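You operate a simulated robot arm through the tools that you are given. There is no shell and no other tool.

You are at the controls of a simulated robot arm. One attempt, no reset.

Task
Take the cream block labelled "T" from the top of the side bench and put it on the upper pillar shelf. Then open the left bench drawer, fetch the brown bobbin and set it in the inside of the left bench drawer and shut the drawer again. Then take the white lamp tube labelled "warm" from the upper pillar shelf and put it on the top of the far grey bench. Do these in the order given.

The check looks at the end state, three seconds after you hand in, the way a careful person would. Anything else that was tipped, shoved, dropped, spilled or broken makes it a failure.

Robot
A 6-joint arm with a four-finger gripper on a trunk, on a base that drives. Base frame: it is fixed to the floor where the robot stands at the start and does not move with it; the origin is under the middle of the robot, x ahead of it, y to its left, z up; the surface under the hand at the start is at about z = 740. Lengths are in mm, angles in degrees, forces in N, time in s.
With the tool pointing down near the work surface it reaches from about 280 to 700 mm from the robot's upright axis, wherever it stands. Its first joint turns from -166.0 to 166.0 degrees. Places, roughly: brown bobbin (4x4x4 cm) [-6300, 8000, 800]; inside of the left bench drawer [-6500, 6400, 700]; left bench drawer [-6400, 6400, 700]; top of the far grey bench [400, -2100, 700]; upper pillar shelf [-1900, 700, 900]; white lamp tube [-2000, 750, 1000]. Payload 3.43 kg.
The tool frame sits at the grasp point between the pads (the TCP): z along the fingers, y along the line on which they close. The tips reach 30 mm beyond it. The gripper opens to 120 mm. The gripper's body begins 85 mm behind the TCP.
Orientation is that of the tool frame in the base frame, as a unit quaternion [w, x, y, z]. With the fingers straight down and closing along the base's y, the tool's x points along the base's -x, its y along +y and its z along -z.

Tools
- The arm moves only by the tool apply_moves. Its argument "motion" is a list of rows, each a list of 7 numbers: the opening in per cent of the stroke, from 0 (shut) to 100 (fully open), then the shift along the base's x, y, z in mm, then the turn, a rotation vector about the base's x, y, z in degrees. In form: [[claw, x, y, z, rx, ry, rz], ...]. A call has 1 to 20 rows; each row shifts and turns the commanded pose from where the row before left it. Each row takes 0.2 s and may step no farther than 50 mm and 8.6 degrees from the row before; otherwise, or with a gripper value out of range, the whole call is refused. A pose out of reach is approached as far as the arm can. The call stops where the force on the tool passes 40 N (or 10 N more than at its start, if that is more) or the arm is blocked; 0.2 s more then pass. Each finger halts on what it meets, pressing with about 32 N; the grip force reading is that of the motor and also rises with nothing between the fingers. The clock runs only during rows and for 0.2 s after the last one: add rows that do not move to give the fingers time. The reply holds the time, the measured pose of the TCP, the force on the tool along the base axes, the opening and the grip force, in the units named above and with some noise, with the torque about the TCP (base axes, N m) and any sound that the robot's microphone picked up, and new pictures: "pictures" is both (left out), scene, wrist or none.
- Cameras (640 x 400 px; columns grow to the right, rows downward): "scene" is now at [57.3, 124.2, 1558.8]; the picture's right is [-0.20, -0.98, 0.00], its down [-0.74, 0.15, -0.65] and it looks along [0.64, -0.13, -0.76] (base axes); focal length 250 px, centre (320, 200). "wrist" rides on the gripper at [71, -17, -121] in the tool frame; the picture's right is [0.23, 0.97, 0.00], its down [-0.81, 0.19, -0.55] and it looks along [-0.54, 0.13, 0.83] (tool axes); focal length 275 px, centre (320, 200).
- lift_body(by): slides the trunk up (or, below 0, down) by that many mm; the arm and the scene camera ride with it, the base frame stays. It gives what a move gives, with no picture.
- roll_base(legs): drives the robot by 1 to 6 legs, each [ahead, left, turn to the left] in mm, mm and degrees, along the robot's own axes; the way and the turn of a leg run together, so that a leg with both is an arc; at most 1500 mm and 180 degrees a leg. The arm and the cameras ride along, it lands a little off, and it stops where it bumps. It gives what a move gives, and a new picture of the scene camera.
- turn_head(pan, tilt): turns the head with the scene camera to pan (to the left, within 120 degrees either way) and tilt (down, from -29 to 69), counted from straight ahead of the robot. It gives what a move gives, and a new picture of the scene camera.
- probe_pixels(camera, pixels): there is no depth. For up to 12 entries [column, row, z] of the newest picture of that camera ("zoom" is the newest enlarged one), the place [x, y] in the base frame at which the ray of that pixel passes the height z, good to about 2 mm. No time passes.
- close_up(camera, box): a new picture of the part [left, top, right, bottom] of that camera's present view, enlarged. No time passes.
- hand_in(): hands the job in; it is judged then, once.

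Leave the gripper open and the arm clear of the work at the hand-in unless told otherwise.

The tools are called after ">>>" by a JSON object that holds its "method" and its "body". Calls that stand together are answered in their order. apply_moves: Moves the arm, as the interface text tells. Its arguments: {"type":"object","properties":{"motion":{"type":"array","items":{"type":"array","items":{"type":"number"}}},"pictures":{"type":"string","enum":["both","scene","wrist","none"]}},"required":["motion"]} The other tools are called the same way: lift_body (by) slides the trunk up or down; roll_base (legs) drives the base; turn_head (pan, tilt) turns the head that bears the scene camera; probe_pixels (camera, pixels) gives the place at which the rays of pixels pass given heights; close_up (camera, box) takes an enlarged picture of a part of a camera's view; hand_in () hands the job in.

At the start:

```text
time_s: 0.0
tool_pos: [514.0, -51.4, 1009.2]
orientation: [0.0, 0.0, 1.0, 0.0]
contact_force: [0.7, -0.2, -0.6]
moment: [0.0, -0.02, 0.0]
opening: 119.9
gripper_force: 0.0
trunk travel left (down, up): [-75.0, 365.0]
robot x, y, heading: [1.6, 0.6, 0.2]
head pan, tilt: [-11.5, 49.3]
```

scene: 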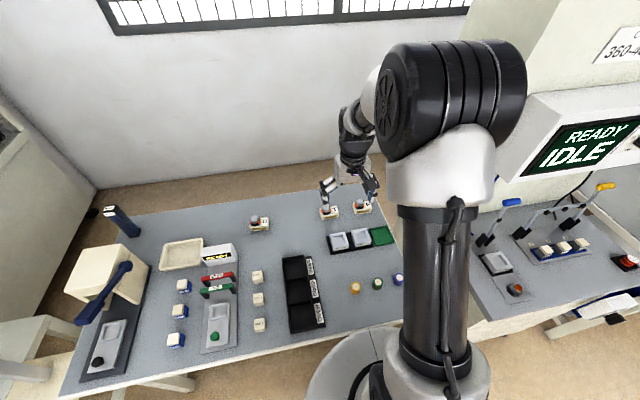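
wrist: 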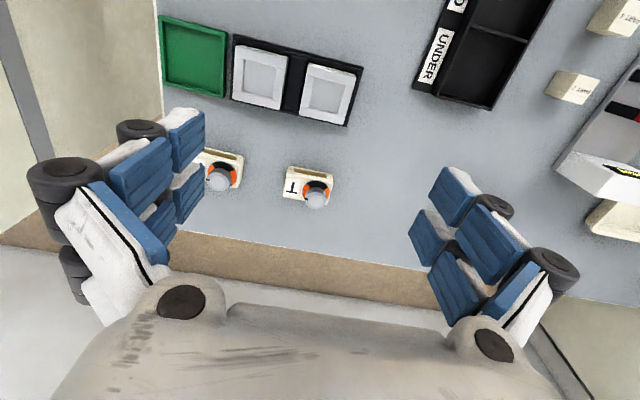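

I see a bench in front with cream blocks carrying knobs; one in the wrist view, at about (308,187), seems to be labelled "T". I will enlarge the views to read the labels before I move.

>>> {"method": "close_up", "body": {"camera": "wrist", "box": [180, 130, 380, 255]}}

>>> {"method": "close_up", "body": {"camera": "scene", "box": [60, 180, 420, 400]}}

>>> {"method": "close_up", "body": {"camera": "scene", "box": [440, 60, 640, 340]}}

```text
3.20 times, centred on (280, 192) of wrist
```

zoom: 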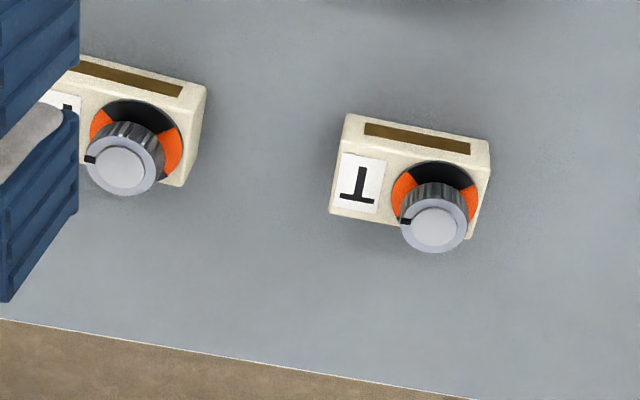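

```text
1.78 times, centred on (240, 290) of scene
```

zoom: 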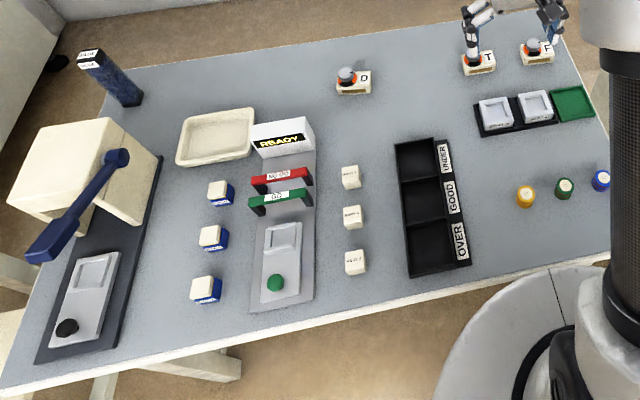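

```text
1.43 times, centred on (540, 200) of scene
```

zoom: 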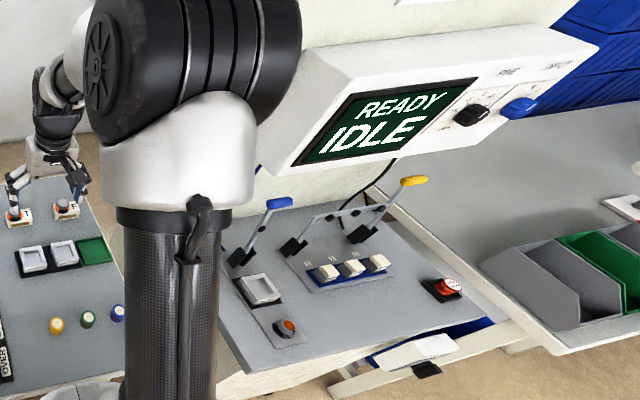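

The front bench holds three cream knob boxes labelled D, T and F. I can't tell yet whether this bench is the "side bench", so I will look around with the head before touching anything.

>>> {"method": "turn_head", "body": {"pan": 60, "tilt": 20}}

>>> {"method": "turn_head", "body": {"pan": 118, "tilt": 20}}

>>> {"method": "turn_head", "body": {"pan": -60, "tilt": 20}}

>>> {"method": "turn_head", "body": {"pan": -118, "tilt": 20}}

>>> {"method": "turn_head", "body": {"pan": 0, "tilt": 20}}

```text
time_s: 1.4
tool_pos: [513.1, -52.8, 1007.9]
orientation: [0.001, 0.0, 1.0, 0.0]
contact_force: [-0.3, -0.1, -0.6]
moment: [0.03, 0.0, 0.0]
opening: 120.1
gripper_force: 0.1
trunk travel left (down, up): [-75.0, 365.0]
robot x, y, heading: [-3.5, 2.1, -0.2]
head pan, tilt: [60.0, 20.0]
```

scene: 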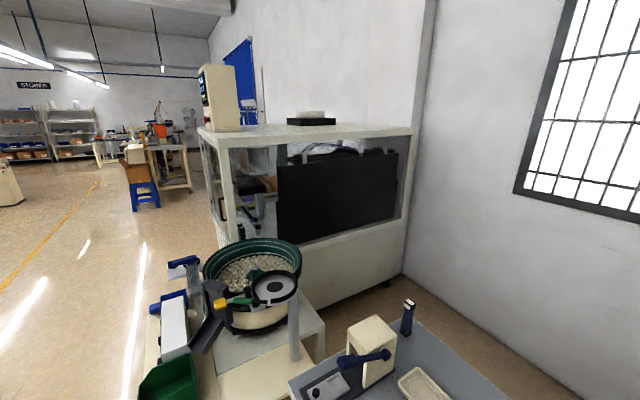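

```text
time_s: 2.7
tool_pos: [514.1, -51.6, 1008.3]
orientation: [-0.001, 0.001, 1.0, 0.0]
contact_force: [0.1, -0.7, -0.6]
moment: [0.03, -0.01, 0.01]
opening: 120.3
gripper_force: 0.0
trunk travel left (down, up): [-75.0, 365.0]
robot x, y, heading: [0.1, 0.8, 0.2]
head pan, tilt: [118.0, 20.0]
```

scene: 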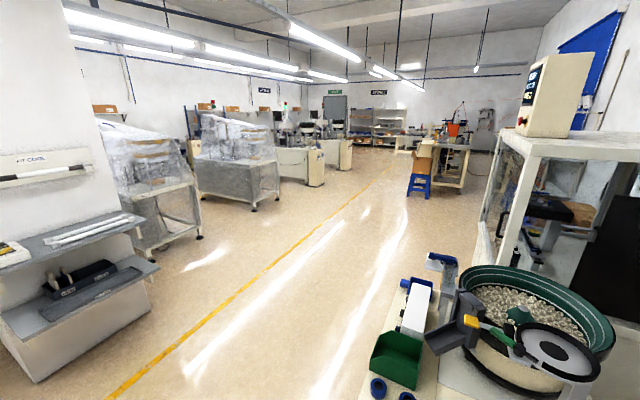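

```text
time_s: 5.4
tool_pos: [513.0, -50.9, 1008.4]
orientation: [0.0, -0.001, 1.0, 0.0]
contact_force: [0.4, -0.2, -0.7]
moment: [0.01, 0.02, -0.01]
opening: 120.1
gripper_force: 0.1
trunk travel left (down, up): [-75.0, 365.0]
robot x, y, heading: [3.1, 3.3, 0.1]
head pan, tilt: [-60.0, 20.0]
```

scene: 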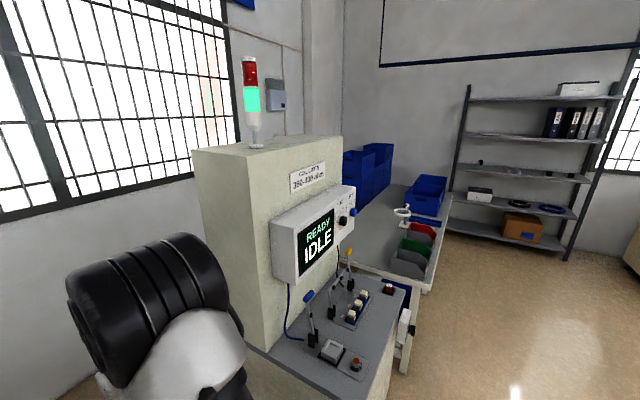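

```text
time_s: 6.6
tool_pos: [513.2, -50.8, 1009.6]
orientation: [0.0, -0.001, 1.0, -0.001]
contact_force: [-0.3, 0.6, -0.3]
moment: [-0.01, 0.03, -0.04]
opening: 120.1
gripper_force: 0.1
trunk travel left (down, up): [-75.0, 365.0]
robot x, y, heading: [-0.2, 1.3, 0.1]
head pan, tilt: [-118.0, 20.0]
```

scene: 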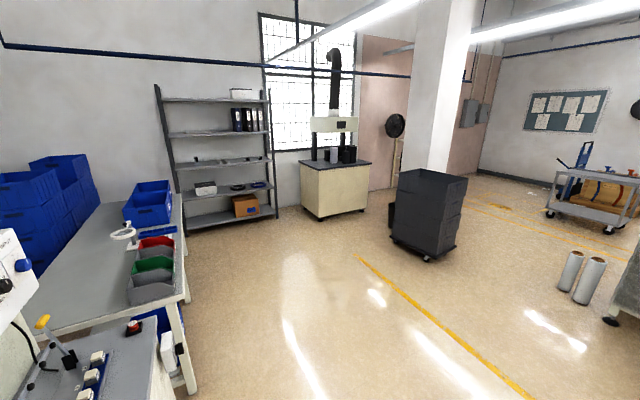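

```text
time_s: 8.6
tool_pos: [513.5, -51.7, 1008.0]
orientation: [0.0, 0.0, 1.0, 0.0]
contact_force: [-0.1, 0.6, 0.5]
moment: [0.02, -0.03, 0.0]
opening: 120.3
gripper_force: 0.1
trunk travel left (down, up): [-75.0, 365.0]
robot x, y, heading: [0.2, 0.0, 0.0]
head pan, tilt: [0.0, 20.0]
```

scene: 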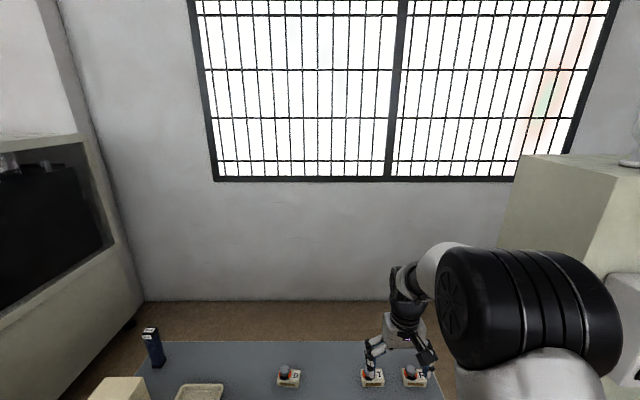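

The pillar with shelves is behind on the left (pan 118 view, left side), and the far grey bench with blue crates is to the right. I'll turn the head back to the pillar to read what stands on its upper shelf.

>>> {"method": "turn_head", "body": {"pan": 120, "tilt": 25}}

>>> {"method": "close_up", "body": {"camera": "scene", "box": [0, 100, 260, 340]}}

>>> {"method": "turn_head", "body": {"pan": 20, "tilt": 60}}

>>> {"method": "close_up", "body": {"camera": "scene", "box": [120, 60, 520, 310]}}

```text
time_s: 10.6
tool_pos: [512.6, -51.9, 1007.8]
orientation: [0.0, 0.0, 1.0, 0.0]
contact_force: [0.4, 0.4, 0.7]
moment: [0.01, -0.01, -0.03]
opening: 119.9
gripper_force: 0.1
trunk travel left (down, up): [-75.0, 365.0]
robot x, y, heading: [-0.8, 1.7, -0.2]
head pan, tilt: [120.0, 25.0]
```

scene: 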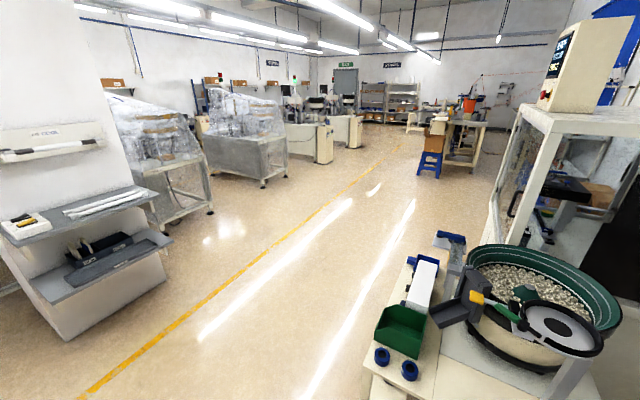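

```text
1.67 times, centred on (130, 220) of scene
```

zoom: 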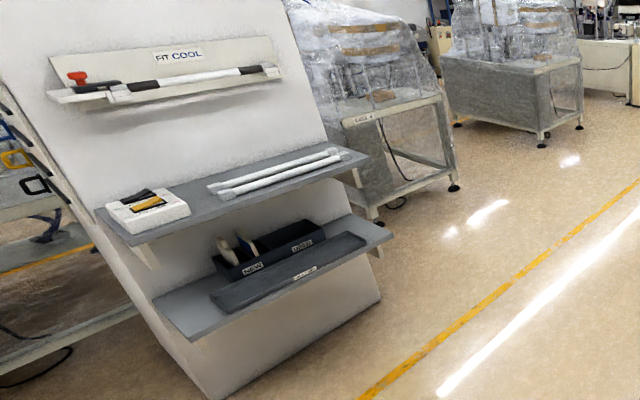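

```text
time_s: 12.4
tool_pos: [513.4, -51.2, 1008.7]
orientation: [0.0, 0.001, 1.0, 0.0]
contact_force: [0.1, -0.7, -0.3]
moment: [0.02, -0.04, 0.0]
opening: 120.1
gripper_force: 0.1
trunk travel left (down, up): [-75.0, 365.0]
robot x, y, heading: [-0.4, 1.4, -0.1]
head pan, tilt: [20.0, 60.0]
```

scene: 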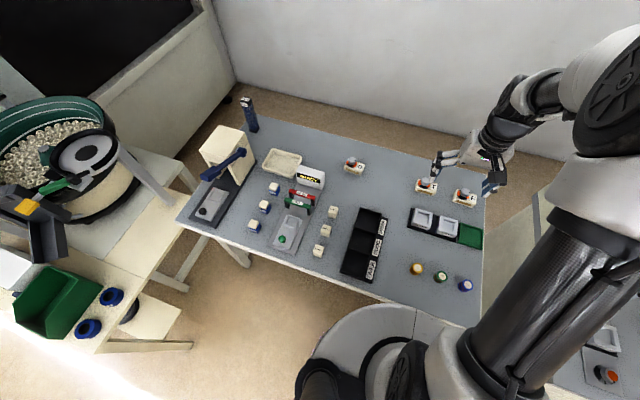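

```text
1.60 times, centred on (320, 185) of scene
```

zoom: 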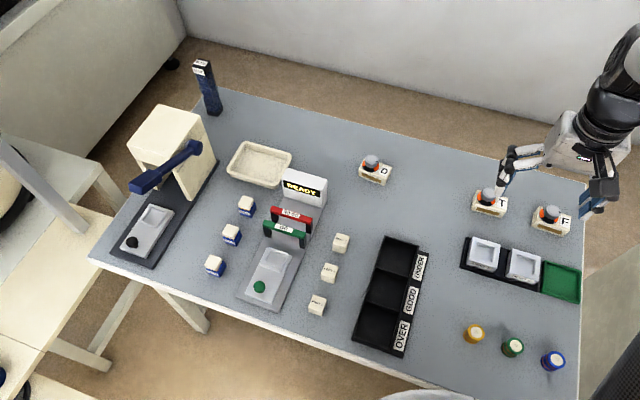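

The upper pillar shelf holds a white box with a marker at its left end and two white tubes at its right end. I'll also read the small cream cubes on the bench, to be sure none of those carries a "T".

>>> {"method": "close_up", "body": {"camera": "scene", "box": [240, 170, 350, 265]}}

>>> {"method": "close_up", "body": {"camera": "scene", "box": [330, 145, 500, 300]}}

>>> {"method": "close_up", "body": {"camera": "wrist", "box": [480, 0, 640, 250]}}

```text
4.21 times, centred on (295, 218) of scene
```

zoom: 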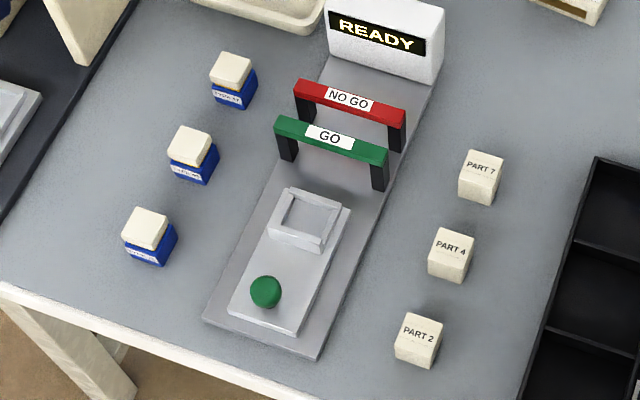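

```text
2.58 times, centred on (415, 222) of scene
```

zoom: 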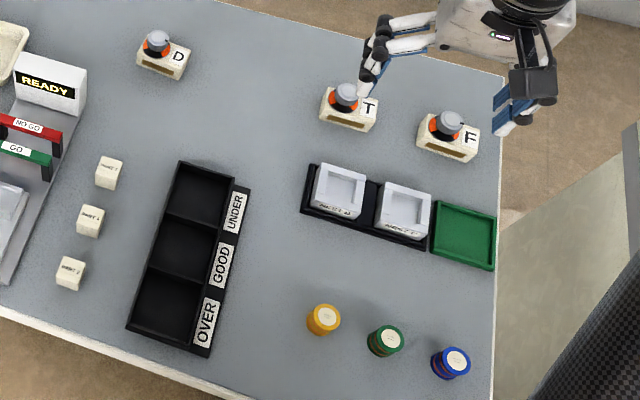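

```text
1.60 times, centred on (560, 125) of wrist
```

zoom: 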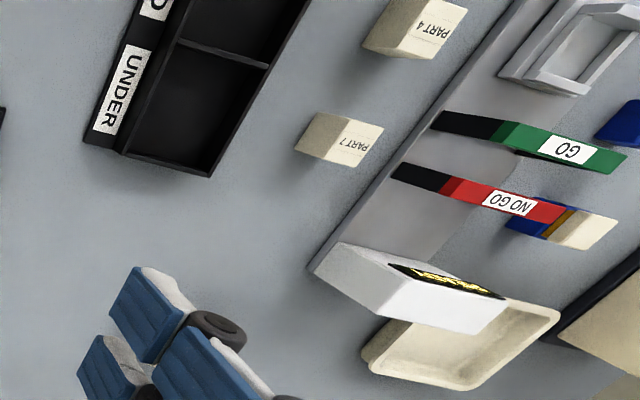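

The small cubes are labelled PART 7/4/2, so the cream block "T" is the knob box at (426,186) in the scene view, between D and F. I'll probe its position, its neighbours and the bench edges.

>>> {"method": "probe_pixels", "body": {"camera": "scene", "pixels": [[426, 189, 740], [465, 198, 740], [353, 168, 740], [180, 222, 740], [480, 328, 740], [485, 203, 740], [248, 120, 740], [462, 180, 740], [400, 300, 740], [300, 266, 740]]}}

>>> {"method": "probe_pixels", "body": {"camera": "wrist", "pixels": [[286, 164, 770], [333, 172, 770], [328, 204, 770], [283, 196, 770], [308, 187, 770], [222, 180, 770], [240, 155, 770], [130, 70, 740], [350, 110, 740]]}}

```text
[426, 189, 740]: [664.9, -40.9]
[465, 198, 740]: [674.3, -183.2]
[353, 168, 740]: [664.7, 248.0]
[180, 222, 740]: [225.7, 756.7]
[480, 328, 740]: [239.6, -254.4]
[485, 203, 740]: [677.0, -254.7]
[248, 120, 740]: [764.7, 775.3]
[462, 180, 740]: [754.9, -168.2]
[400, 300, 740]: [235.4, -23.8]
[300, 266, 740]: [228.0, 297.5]
```

```text
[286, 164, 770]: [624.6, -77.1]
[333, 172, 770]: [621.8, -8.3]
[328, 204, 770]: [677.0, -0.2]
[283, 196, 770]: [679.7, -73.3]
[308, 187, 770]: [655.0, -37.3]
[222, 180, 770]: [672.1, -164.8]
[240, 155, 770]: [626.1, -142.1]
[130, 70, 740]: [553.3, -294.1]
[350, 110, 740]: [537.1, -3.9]
```

The block T sits at about x 655, y -40, within reach without driving (robot axis at the origin). I'll move the hand down and nearer, to about (560,-41,900), to measure the block closely with the wrist camera.

>>> {"method": "apply_moves", "body": {"motion": [[100, 15, 4, -36, 0, 0, 0], [100, 15, 3, -36, 0, 0, 0], [100, 16, 3, -37, 0, 0, 0], [100, 0, 0, 0, 0, 0, 0]], "pictures": "both"}}

>>> {"method": "close_up", "body": {"camera": "wrist", "box": [160, 80, 480, 280]}}

```text
time_s: 13.4
tool_pos: [559.5, -41.7, 899.7]
orientation: [0.0, 0.0, 1.0, 0.0]
contact_force: [0.2, -0.4, 0.0]
moment: [-0.02, 0.03, -0.03]
opening: 119.8
gripper_force: 0.0
trunk travel left (down, up): [-75.0, 365.0]
robot x, y, heading: [-0.3, 2.4, -0.1]
head pan, tilt: [20.0, 60.0]
```

scene: 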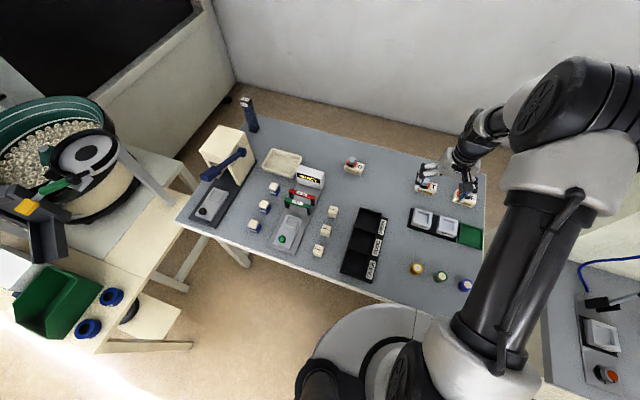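
wrist: 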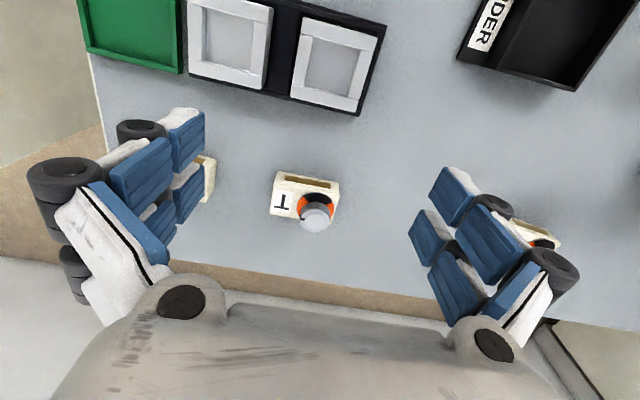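

```text
2.00 times, centred on (320, 180) of wrist
```

zoom: 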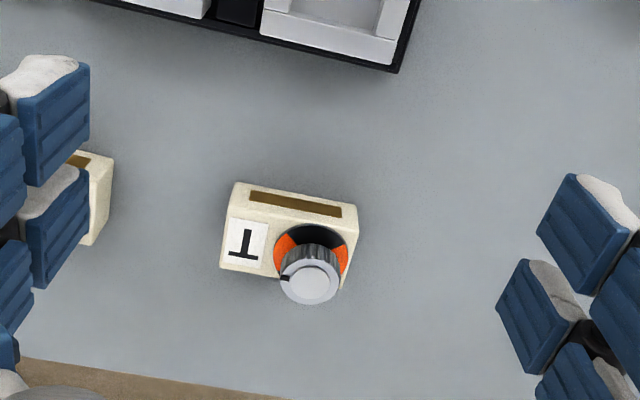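

I now see block T in the enlargement: its near face with the brown strip along the zoom points (236,182)-(357,205), its top with the T at about (245,240), the knob at (310,280). I'll probe these corners at several heights to get the size.

>>> {"method": "probe_pixels", "body": {"camera": "zoom", "pixels": [[236, 182, 740], [357, 205, 740], [230, 212, 770], [355, 234, 770], [220, 268, 770], [342, 290, 770], [230, 212, 765], [220, 268, 765], [310, 280, 800], [310, 280, 790], [112, 155, 740], [100, 245, 770]]}}

>>> {"method": "close_up", "body": {"camera": "wrist", "box": [250, 150, 378, 230]}}

```text
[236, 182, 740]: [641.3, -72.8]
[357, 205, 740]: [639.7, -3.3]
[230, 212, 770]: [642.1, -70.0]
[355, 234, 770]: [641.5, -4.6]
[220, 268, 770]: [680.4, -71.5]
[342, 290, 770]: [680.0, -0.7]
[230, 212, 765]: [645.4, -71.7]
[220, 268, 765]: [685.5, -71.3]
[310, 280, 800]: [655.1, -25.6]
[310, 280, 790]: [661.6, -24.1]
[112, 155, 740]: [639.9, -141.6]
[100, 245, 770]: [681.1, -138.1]
```

```text
5.00 times, centred on (314, 190) of wrist
```

zoom: 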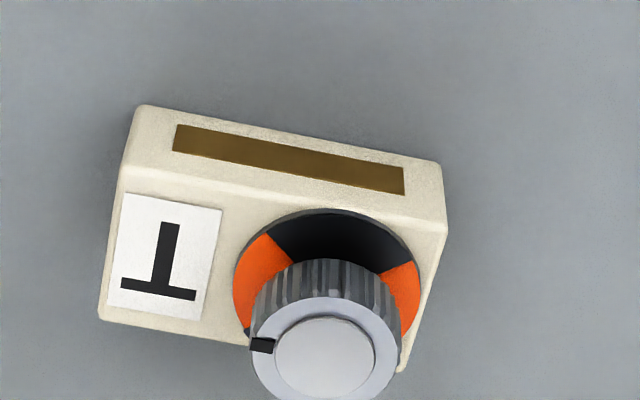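

Block T measures about 70 x 40 x 30 mm, x 641–681, y -72 to -3, square to the base axes, with a knob reaching z ≈ 800. I'll move over its middle (661,-37) and go down to TCP z 775 (tips about 5 mm off the bench) with the fingers open.

>>> {"method": "apply_moves", "body": {"motion": [[100, 34, 2, 0, 0, 0, 0], [100, 34, 2, 0, 0, 0, 0], [100, 33, 1, 0, 0, 0, 0], [100, 0, 0, -40, 0, 0, 0], [100, 0, 0, -30, 0, 0, 0], [100, 0, 0, 0, 0, 0, 0]], "pictures": "both"}}

```text
time_s: 14.8
tool_pos: [660.3, -35.5, 827.4]
orientation: [0.001, 0.0, 1.0, 0.0]
contact_force: [0.1, -0.3, -0.1]
moment: [-0.03, 0.01, 0.01]
opening: 120.0
gripper_force: 0.0
trunk travel left (down, up): [-75.0, 365.0]
robot x, y, heading: [3.2, 2.1, -0.2]
head pan, tilt: [20.0, 60.0]
```

scene: 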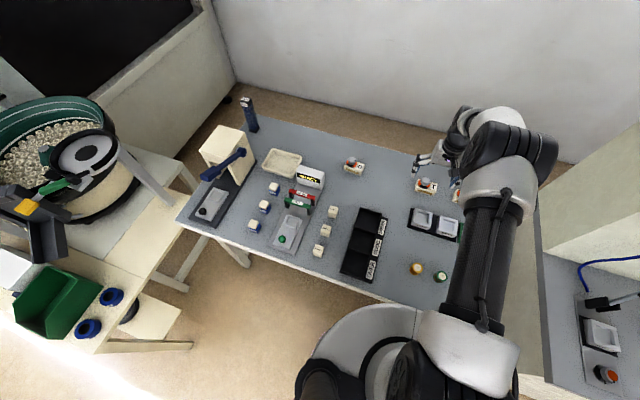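
wrist: 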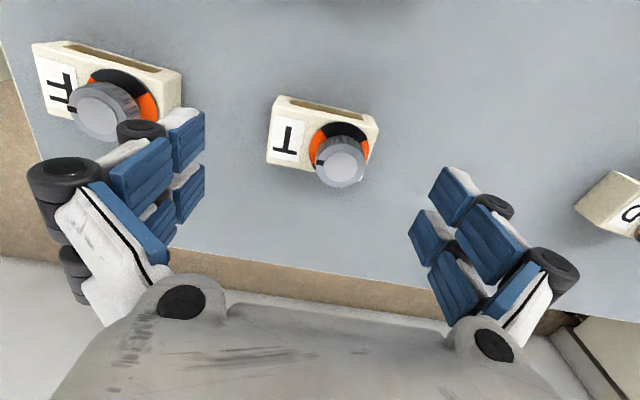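

The block lies between the fingers; the F block is close to the left finger, so I narrow the opening to about 90 mm (75%) and descend to z 775.

>>> {"method": "apply_moves", "body": {"motion": [[75, 0, 0, 0, 0, 0, 0], [75, 0, 0, 0, 0, 0, 0], [75, 0, 0, -20, 0, 0, 0], [75, 0, 0, -20, 0, 0, 0], [75, 0, 0, -13, 0, 0, 0], [75, 0, 0, 0, 0, 0, 0]], "pictures": "wrist"}}

```text
time_s: 16.2
tool_pos: [659.3, -36.7, 776.4]
orientation: [0.0, 0.0, 1.0, -0.001]
contact_force: [-0.3, -0.4, -0.3]
moment: [0.0, -0.03, 0.02]
opening: 89.8
gripper_force: 0.1
trunk travel left (down, up): [-75.0, 365.0]
robot x, y, heading: [-2.9, 2.9, -0.3]
head pan, tilt: [20.0, 60.0]
```

wrist: 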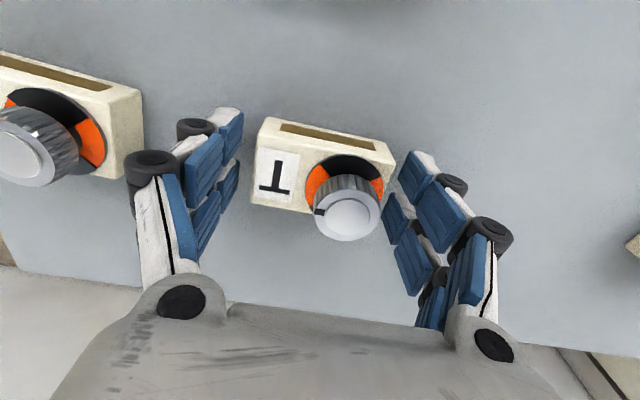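

The fingers straddle the block with similar gaps. I close now: 90→70 mm takes about 0.25 s each side; I add still rows.

>>> {"method": "apply_moves", "body": {"motion": [[45, 0, 0, 0, 0, 0, 0], [45, 0, 0, 0, 0, 0, 0], [45, 0, 0, 0, 0, 0, 0], [45, 0, 0, 0, 0, 0, 0]], "pictures": "wrist"}}

```text
time_s: 17.2
tool_pos: [659.4, -36.5, 776.6]
orientation: [0.0, 0.0, 1.0, 0.0]
contact_force: [-0.6, 1.4, 0.9]
moment: [0.03, -0.05, 0.04]
opening: 71.6
gripper_force: 32.0
trunk travel left (down, up): [-75.0, 365.0]
robot x, y, heading: [-0.5, -2.5, -0.4]
head pan, tilt: [20.0, 60.0]
```

wrist: 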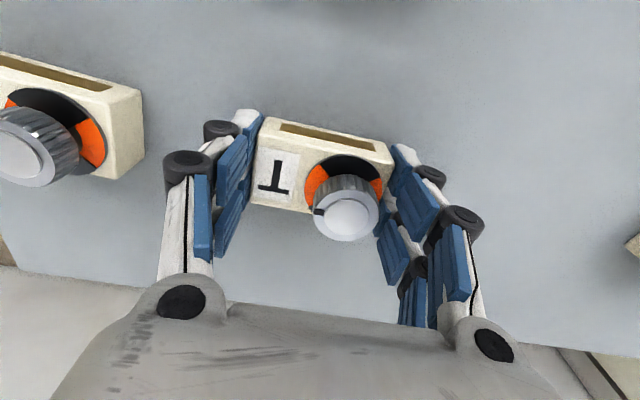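

The grip force is 32 N at an opening of 71.6 mm, so the block is held. I lift it straight up by about 120 mm and check.

>>> {"method": "apply_moves", "body": {"motion": [[45, 0, 0, 15, 0, 0, 0], [45, 0, 0, 30, 0, 0, 0], [45, 0, 0, 40, 0, 0, 0], [45, 0, 0, 45, 0, 0, 0], [45, 0, 0, 0, 0, 0, 0]], "pictures": "both"}}

```text
time_s: 18.4
tool_pos: [660.3, -37.3, 905.7]
orientation: [0.0, -0.001, 1.0, 0.0]
contact_force: [0.1, -0.6, -2.3]
moment: [0.01, 0.02, -0.02]
opening: 71.6
gripper_force: 31.7
trunk travel left (down, up): [-75.0, 365.0]
robot x, y, heading: [-2.5, 0.1, 0.2]
head pan, tilt: [20.0, 60.0]
```

scene: 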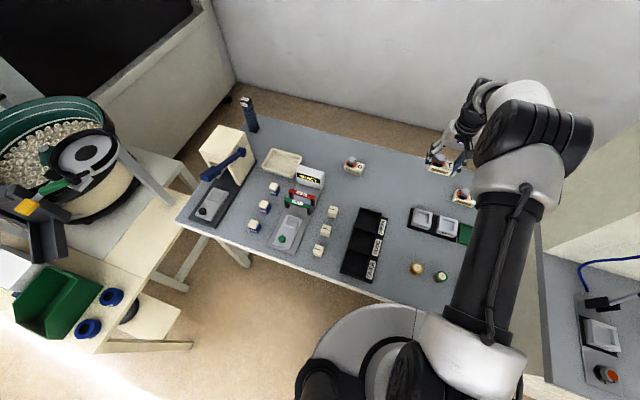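
wrist: 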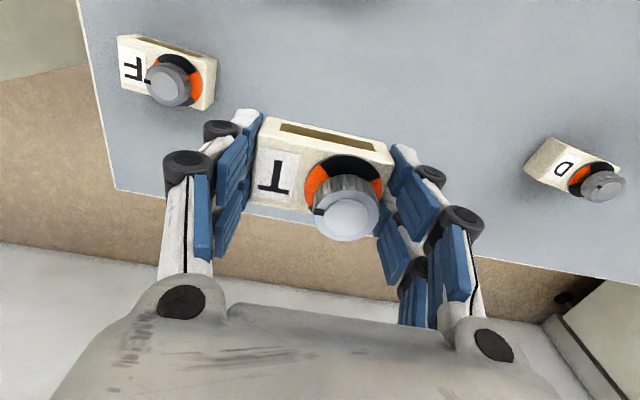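

The block is lifted (weight about 2.3 N). I'll pull the hand back and up to a compact carry pose near (400,-37,1050), clear of the bench.

>>> {"method": "apply_moves", "body": {"motion": [[45, 0, 0, 48, 0, 0, 0], [45, 0, 0, 48, 0, 0, 0], [45, 0, 0, 48, 0, 0, 0], [45, -45, 0, 0, 0, 0, 0], [45, -45, 0, 0, 0, 0, 0], [45, -45, 0, 0, 0, 0, 0], [45, -45, 0, 0, 0, 0, 0], [45, -45, 0, 0, 0, 0, 0], [45, -40, 0, 0, 0, 0, 0], [45, 0, 0, 0, 0, 0, 0]], "pictures": "none"}}

>>> {"method": "turn_head", "body": {"pan": 120, "tilt": 35}}

```text
time_s: 20.6
tool_pos: [393.9, -37.3, 1053.9]
orientation: [0.0, 0.001, 1.0, 0.0]
contact_force: [0.3, 0.6, -1.5]
moment: [0.02, -0.02, 0.01]
opening: 71.6
gripper_force: 31.8
trunk travel left (down, up): [-75.0, 365.0]
robot x, y, heading: [1.9, -0.7, 0.2]
head pan, tilt: [20.0, 60.0]
```

```text
time_s: 22.3
tool_pos: [394.5, -38.3, 1052.1]
orientation: [0.0, 0.0, 1.0, -0.001]
contact_force: [0.3, -0.2, -2.4]
moment: [-0.01, 0.0, 0.03]
opening: 71.5
gripper_force: 32.2
trunk travel left (down, up): [-75.0, 365.0]
robot x, y, heading: [0.5, 2.0, -0.2]
head pan, tilt: [120.0, 35.0]
```

scene: 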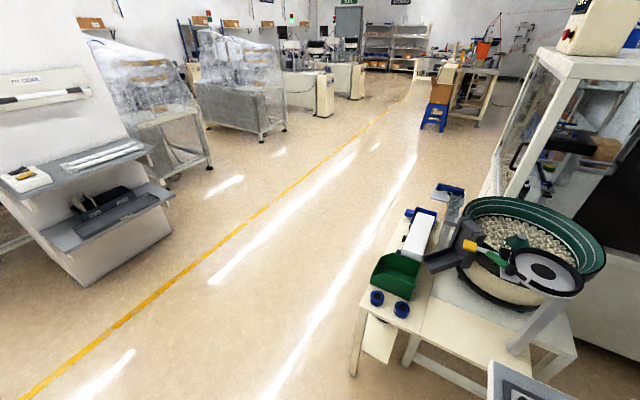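

I'll probe the pillar shelf corners, the pillar foot, and the feeder bench corners from this view to plan the drive.

>>> {"method": "probe_pixels", "body": {"camera": "scene", "pixels": [[153, 150, 900], [20, 192, 900], [130, 138, 900], [85, 287, 0], [172, 233, 0], [175, 195, 600], [63, 251, 600], [350, 372, 0], [350, 295, 740], [40, 398, 0], [500, 398, 740], [215, 165, 0]]}}

>>> {"method": "close_up", "body": {"camera": "scene", "box": [0, 50, 190, 300]}}

```text
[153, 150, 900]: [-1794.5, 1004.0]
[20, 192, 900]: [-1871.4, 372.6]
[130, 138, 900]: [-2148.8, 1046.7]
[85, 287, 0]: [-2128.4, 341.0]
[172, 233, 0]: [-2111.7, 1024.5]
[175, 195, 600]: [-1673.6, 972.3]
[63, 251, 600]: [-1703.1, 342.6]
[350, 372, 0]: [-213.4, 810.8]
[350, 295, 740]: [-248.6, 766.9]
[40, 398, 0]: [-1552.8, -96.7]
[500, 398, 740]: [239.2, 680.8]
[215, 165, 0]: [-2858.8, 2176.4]
```

```text
1.60 times, centred on (95, 175) of scene
```

zoom: 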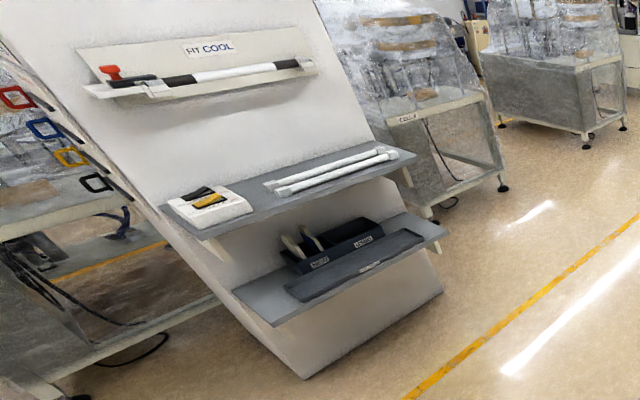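

The pillar face is at x ≈ -2110, spanning y 340–1030, with the shelves facing +x. The aisle in between is clear. I back away 700 mm from the bench, then turn 180° to face the pillar.

>>> {"method": "turn_head", "body": {"pan": 0, "tilt": 30}}

>>> {"method": "roll_base", "body": {"legs": [[-700, 0, 0], [0, 0, 180]]}}

```text
time_s: 24.3
tool_pos: [394.9, -37.2, 1052.8]
orientation: [0.0, 0.0, 1.0, 0.0]
contact_force: [0.9, -0.5, -1.9]
moment: [0.02, -0.02, 0.0]
opening: 71.6
gripper_force: 32.1
trunk travel left (down, up): [-75.0, 365.0]
robot x, y, heading: [3.3, 0.7, 0.1]
head pan, tilt: [0.0, 30.0]
```

scene: 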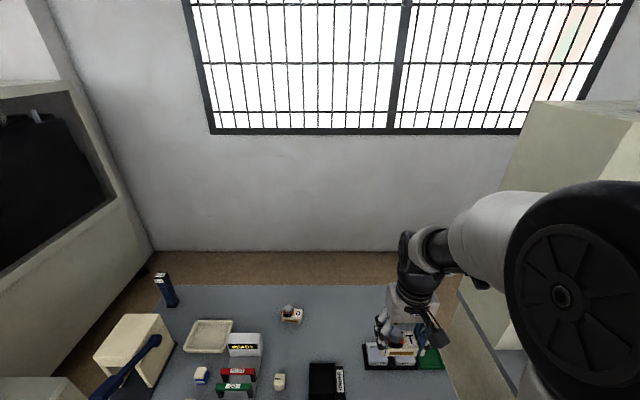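

```text
time_s: 35.4
tool_pos: [-1099.5, 67.6, 1052.9]
orientation: [0.0, 0.999, -0.036, 0.0]
contact_force: [0.3, -0.6, -2.3]
moment: [-0.02, -0.01, 0.02]
opening: 71.8
gripper_force: 31.9
trunk travel left (down, up): [-75.0, 365.0]
robot x, y, heading: [-712.1, 4.8, 175.9]
head pan, tilt: [0.0, 30.0]
```

scene: 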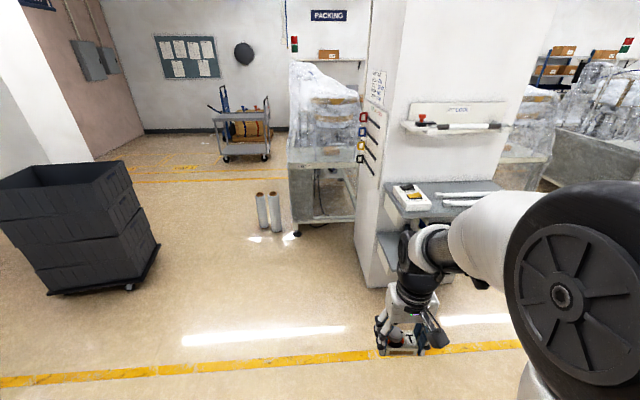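

I am at (-712,5), heading 175.9°, facing the pillar; the white box and tubes lie on its upper shelf at right. I square up by 4.1° and drive to about (-1150, 700) to look at the shelf from close by.

>>> {"method": "roll_base", "body": {"legs": [[0, 0, 4.1], [0, -700, 0], [400, 0, 0]]}}

>>> {"method": "turn_head", "body": {"pan": 10, "tilt": 40}}

```text
time_s: 41.9
tool_pos: [-1506.3, 745.5, 1052.6]
orientation: [0.0, 1.0, 0.004, 0.0]
contact_force: [-0.8, 0.1, -2.4]
moment: [-0.02, -0.02, 0.02]
opening: 71.8
gripper_force: 31.7
trunk travel left (down, up): [-75.0, 365.0]
robot x, y, heading: [-1109.9, 711.4, -179.4]
head pan, tilt: [0.0, 30.0]
```

scene: 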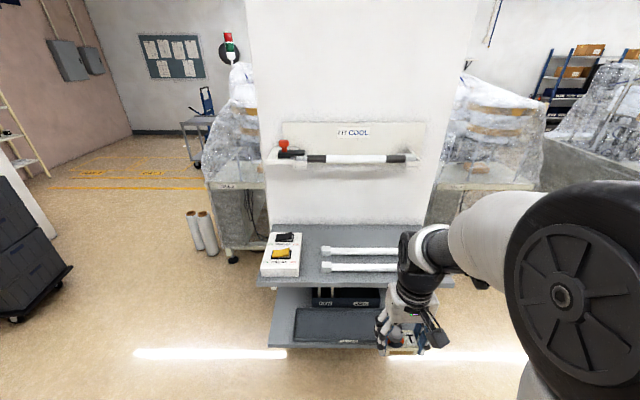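

```text
time_s: 42.6
tool_pos: [-1506.7, 746.1, 1053.1]
orientation: [0.001, 1.0, 0.004, 0.0]
contact_force: [0.1, -0.3, -2.2]
moment: [0.01, -0.03, -0.01]
opening: 71.9
gripper_force: 32.1
trunk travel left (down, up): [-75.0, 365.0]
robot x, y, heading: [-1110.8, 712.3, -179.5]
head pan, tilt: [10.0, 40.0]
```

scene: 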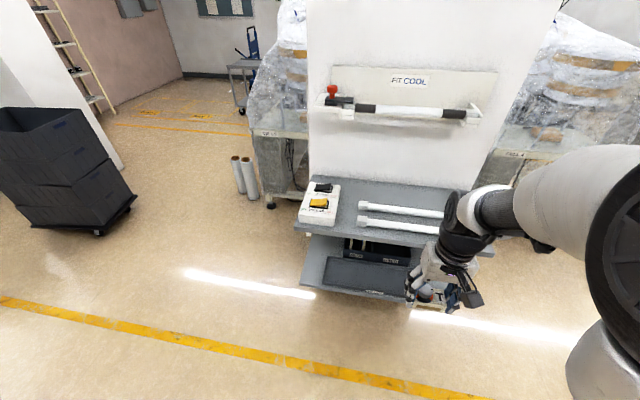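

Now I see the upper shelf straight ahead: the white box at left (320,203) and two tubes at (400,208) and (398,225). I'll enlarge it to read labels and probe positions.

>>> {"method": "close_up", "body": {"camera": "scene", "box": [285, 160, 505, 300]}}

>>> {"method": "close_up", "body": {"camera": "scene", "box": [300, 55, 510, 185]}}

>>> {"method": "probe_pixels", "body": {"camera": "scene", "pixels": [[294, 224, 900], [494, 252, 900], [312, 176, 900], [357, 221, 910], [360, 206, 910], [302, 218, 900], [333, 222, 900], [440, 232, 910]]}}

```text
2.86 times, centred on (395, 230) of scene
```

zoom: 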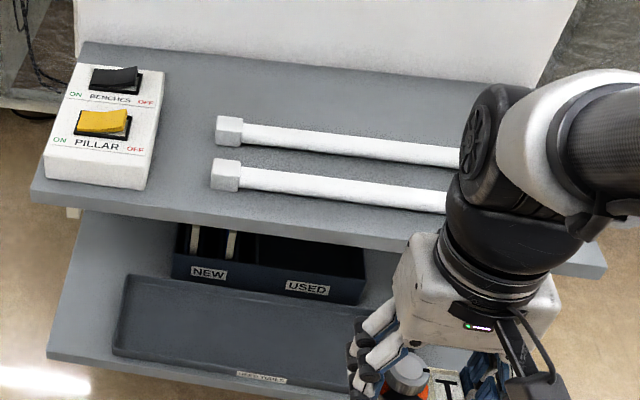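

```text
3.05 times, centred on (405, 120) of scene
```

zoom: 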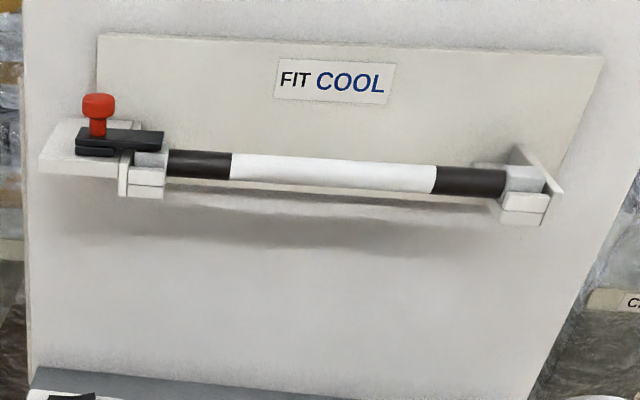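

```text
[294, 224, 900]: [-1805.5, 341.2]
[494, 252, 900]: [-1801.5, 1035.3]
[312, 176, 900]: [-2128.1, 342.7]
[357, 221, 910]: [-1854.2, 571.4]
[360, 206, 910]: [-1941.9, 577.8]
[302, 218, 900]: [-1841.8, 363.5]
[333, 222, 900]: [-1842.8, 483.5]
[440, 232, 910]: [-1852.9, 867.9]
```

The upper shelf spans x -1805 (front) to -2110 (pillar), y 341–1035; the white box is a switch box at y 363–483, the tubes run along y from about 571 on, at x ≈ -1855 and -1942. The gap y 483–571 could take the block turned by 90°. I'll move the hand to the left (y ≈ 527) and turn it -90° about z, still well in front of the shelf, then look at the right end as well.

>>> {"method": "apply_moves", "body": {"motion": [[45, 0, -44, 0, 0, 0, -8.2], [45, 0, -44, 0, 0, 0, -8.2], [45, 0, -44, 0, 0, 0, -8.2], [45, 0, -43, 0, 0, 0, -8.2], [45, 0, -43, 0, 0, 0, -8.2], [45, 0, 0, 0, 0, 0, -8.2], [45, 0, 0, 0, 0, 0, -8.2], [45, 0, 0, 0, 0, 0, -8.2], [45, 0, 0, 0, 0, 0, -8.2], [45, 0, 0, 0, 0, 0, -8.2], [45, 0, 0, 0, 0, 0, -8.1], [45, 0, 0, 0, 0, 0, 0]], "pictures": "both"}}

```text
time_s: 45.2
tool_pos: [-1507.0, 527.6, 1053.2]
orientation: [0.0, 0.71, -0.704, 0.0]
contact_force: [0.2, 0.5, -1.5]
moment: [0.03, 0.01, 0.01]
opening: 71.7
gripper_force: 32.0
trunk travel left (down, up): [-75.0, 365.0]
robot x, y, heading: [-1114.2, 716.0, -179.7]
head pan, tilt: [10.0, 40.0]
```

scene: 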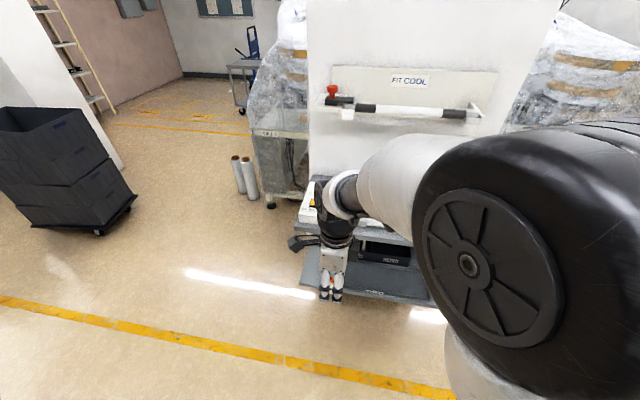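
wrist: 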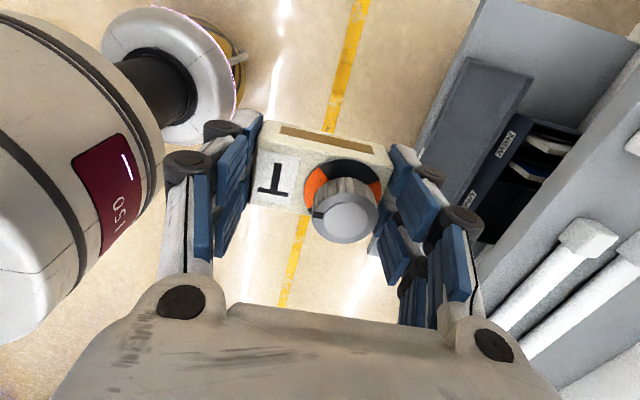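

Both labels and geometry are consistent; the target (-1880,527) is 789 mm from the robot axis, out of reach. I drive 190 mm straight ahead; the hand (tips at z ≈ 1023) stays in front of and above the shelf.

>>> {"method": "roll_base", "body": {"legs": [[190, 0, 0]]}}

>>> {"method": "apply_moves", "body": {"motion": [[45, -40, 0, 0, 0, 0, 0], [45, -40, 0, 0, 0, 0, 0], [45, -40, 0, 0, 0, 0, 0], [45, 0, 0, 0, 0, 0, 0]], "pictures": "both"}}

```text
time_s: 46.8
tool_pos: [-1695.6, 529.6, 1052.6]
orientation: [-0.001, 0.708, -0.706, 0.001]
contact_force: [-0.9, 0.0, -1.0]
moment: [0.03, -0.01, 0.01]
opening: 71.5
gripper_force: 32.0
trunk travel left (down, up): [-75.0, 365.0]
robot x, y, heading: [-1300.9, 713.9, -179.7]
head pan, tilt: [10.0, 40.0]
```

scene: 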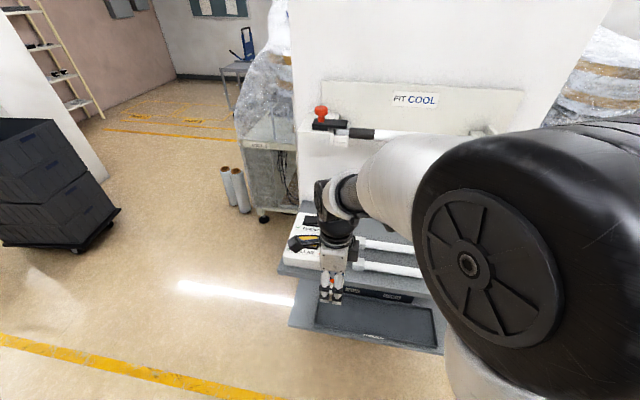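

```text
time_s: 47.8
tool_pos: [-1814.4, 527.6, 1052.5]
orientation: [0.0, 0.708, -0.706, -0.001]
contact_force: [-0.6, -0.3, -2.0]
moment: [-0.02, 0.0, -0.01]
opening: 71.8
gripper_force: 32.4
trunk travel left (down, up): [-75.0, 365.0]
robot x, y, heading: [-1300.3, 709.8, -179.6]
head pan, tilt: [10.0, 40.0]
```

scene: 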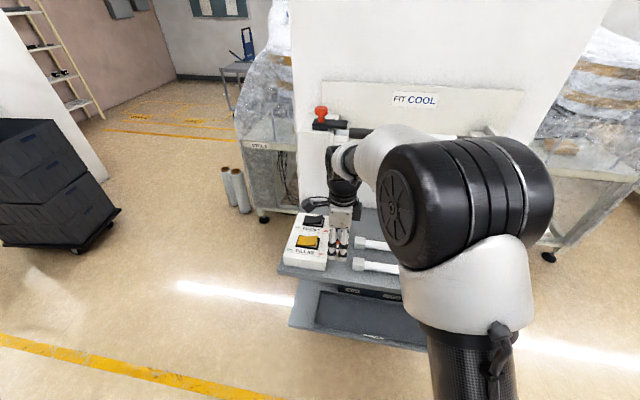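
wrist: 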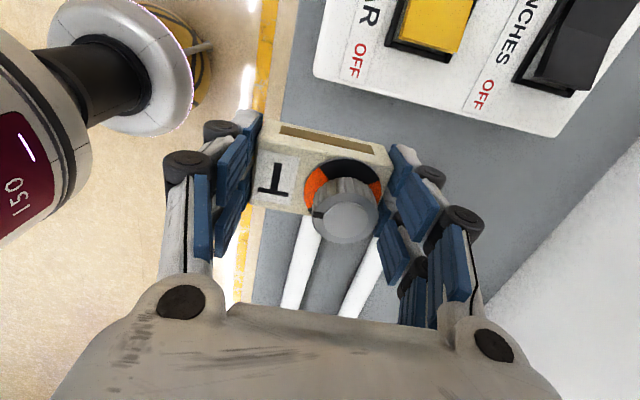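

The hand is over the shelf's front; in the wrist view the switch box is at the top (edge from (313,75) to (553,137)) and the tubes are below the block. I'll probe the box's edge, shelf front edge and pillar base line in this view.

>>> {"method": "probe_pixels", "body": {"camera": "wrist", "pixels": [[313, 75, 900], [555, 138, 900], [313, 75, 940], [555, 138, 940], [275, 120, 900], [500, 290, 900], [300, 250, 915], [360, 270, 915]]}}

>>> {"method": "probe_pixels", "body": {"camera": "scene", "pixels": [[351, 262, 910], [356, 243, 910], [281, 264, 900], [325, 270, 900], [330, 243, 940], [350, 270, 900], [390, 275, 900]]}}

>>> {"method": "close_up", "body": {"camera": "scene", "box": [270, 190, 430, 300]}}

```text
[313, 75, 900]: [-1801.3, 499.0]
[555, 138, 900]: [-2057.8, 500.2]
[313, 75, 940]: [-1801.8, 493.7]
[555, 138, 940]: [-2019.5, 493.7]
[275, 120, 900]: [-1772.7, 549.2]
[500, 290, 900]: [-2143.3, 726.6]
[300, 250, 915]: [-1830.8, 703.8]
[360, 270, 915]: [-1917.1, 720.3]
```

```text
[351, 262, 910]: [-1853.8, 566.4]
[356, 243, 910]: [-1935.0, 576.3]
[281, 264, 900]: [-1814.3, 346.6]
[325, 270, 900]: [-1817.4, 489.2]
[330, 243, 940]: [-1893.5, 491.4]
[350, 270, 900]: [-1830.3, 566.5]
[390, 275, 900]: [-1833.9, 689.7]
```

```text
3.64 times, centred on (350, 245) of scene
```

zoom: 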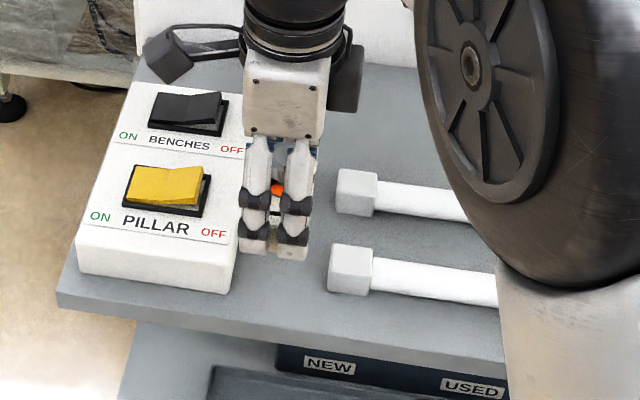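

The edge readings from the two views disagree a little, which hints that the shelf is not at exactly z = 900. I'll enlarge the wrist view to find the true edges.

>>> {"method": "close_up", "body": {"camera": "wrist", "box": [220, 20, 400, 132]}}

>>> {"method": "close_up", "body": {"camera": "wrist", "box": [220, 200, 400, 312]}}

```text
3.56 times, centred on (310, 76) of wrist
```

zoom: 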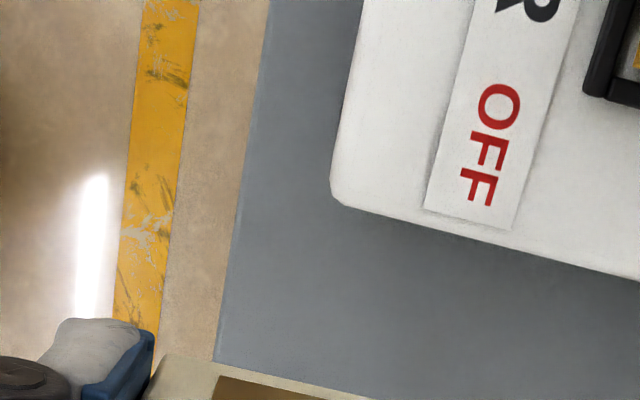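

```text
3.56 times, centred on (310, 256) of wrist
```

zoom: 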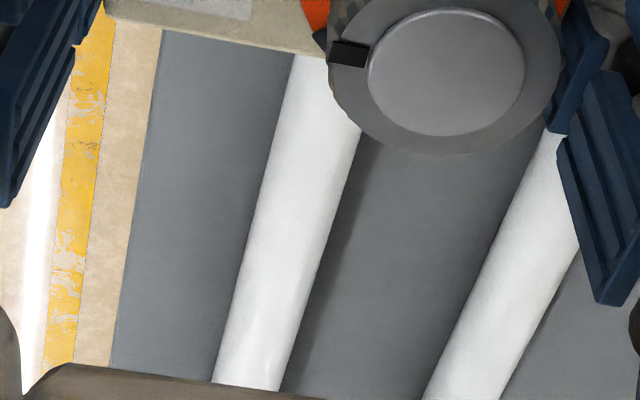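

I'll probe the front tube's centre line and the shelf's front edge in both views at two heights, to solve for the real shelf height.

>>> {"method": "probe_pixels", "body": {"camera": "wrist", "pixels": [[308, 228, 910], [308, 228, 950], [290, 306.6, 910], [290, 306.6, 950], [281.3, 121, 900], [281.3, 121, 940], [251, 303, 900], [251, 303, 940], [295.4, 19.8, 900], [295.4, 19.8, 940]]}}

>>> {"method": "probe_pixels", "body": {"camera": "scene", "pixels": [[380, 267, 910], [380, 267, 950], [279, 265.6, 900], [279, 265.6, 940], [398, 285.5, 900], [398, 285.5, 940], [348.5, 262, 910], [348.5, 262, 950], [350.6, 243, 910], [350.6, 243, 950], [334, 254, 930], [334, 254, 960]]}}

```text
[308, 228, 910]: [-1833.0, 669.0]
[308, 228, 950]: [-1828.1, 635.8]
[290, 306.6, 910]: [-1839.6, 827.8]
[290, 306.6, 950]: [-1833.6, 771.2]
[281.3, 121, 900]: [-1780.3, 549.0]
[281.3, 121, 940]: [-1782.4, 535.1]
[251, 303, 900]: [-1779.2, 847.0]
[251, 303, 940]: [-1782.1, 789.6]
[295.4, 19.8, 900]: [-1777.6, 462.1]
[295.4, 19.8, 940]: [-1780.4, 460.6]
```

```text
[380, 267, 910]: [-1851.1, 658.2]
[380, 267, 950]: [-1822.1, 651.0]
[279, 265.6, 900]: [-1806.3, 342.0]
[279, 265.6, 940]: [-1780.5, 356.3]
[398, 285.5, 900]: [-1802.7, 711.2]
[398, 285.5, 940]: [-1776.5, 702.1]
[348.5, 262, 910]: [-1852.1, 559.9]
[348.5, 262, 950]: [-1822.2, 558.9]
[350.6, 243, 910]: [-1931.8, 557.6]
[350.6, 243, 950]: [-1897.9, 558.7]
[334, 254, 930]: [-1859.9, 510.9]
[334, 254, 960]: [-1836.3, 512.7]
```

Both views agree when the shelf top is at about z 935: front edge x ≈ -1780, front tube axis x ≈ -1831 starting at y ≈ 559, switch box edge y ≈ 494. The gap of 65 mm takes the 40 mm wide block with about 12 mm on each side at y 527. I move in to x -1885 and lower partly, then look.

>>> {"method": "apply_moves", "body": {"motion": [[45, -35, 0, 0, 0, 0, 0], [45, -35, 0, 0, 0, 0, 0], [45, 0, 0, -20, 0, 0, 0], [45, 0, 0, -20, 0, 0, 0], [45, 0, 0, 0, 0, 0, 0]], "pictures": "both"}}

>>> {"method": "close_up", "body": {"camera": "scene", "box": [270, 190, 430, 300]}}

```text
time_s: 49.0
tool_pos: [-1885.0, 528.9, 1013.1]
orientation: [0.0, 0.708, -0.706, -0.001]
contact_force: [-0.1, -0.2, -2.2]
moment: [-0.01, -0.02, -0.02]
opening: 71.6
gripper_force: 32.0
trunk travel left (down, up): [-75.0, 365.0]
robot x, y, heading: [-1301.9, 710.8, -180.0]
head pan, tilt: [10.0, 40.0]
```

scene: 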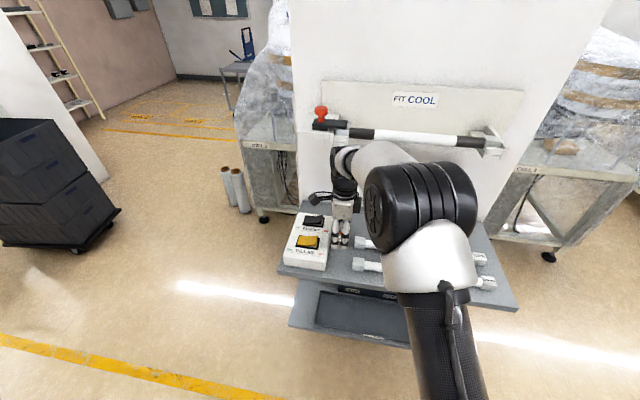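
wrist: 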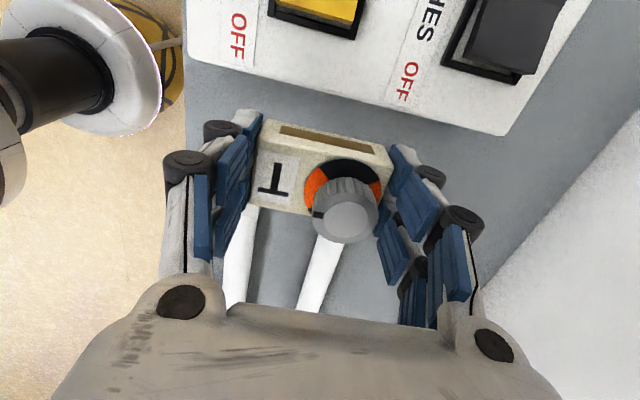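

```text
3.64 times, centred on (350, 245) of scene
```

zoom: 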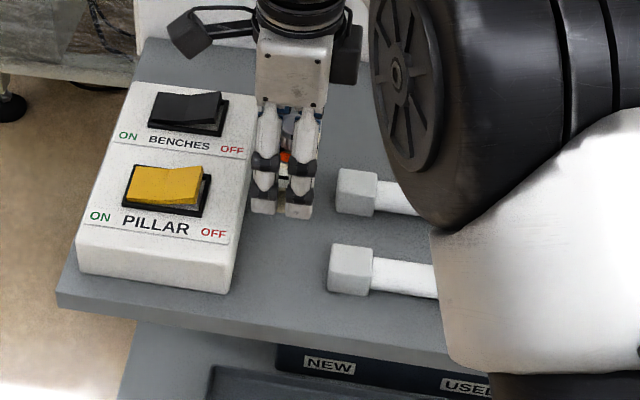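

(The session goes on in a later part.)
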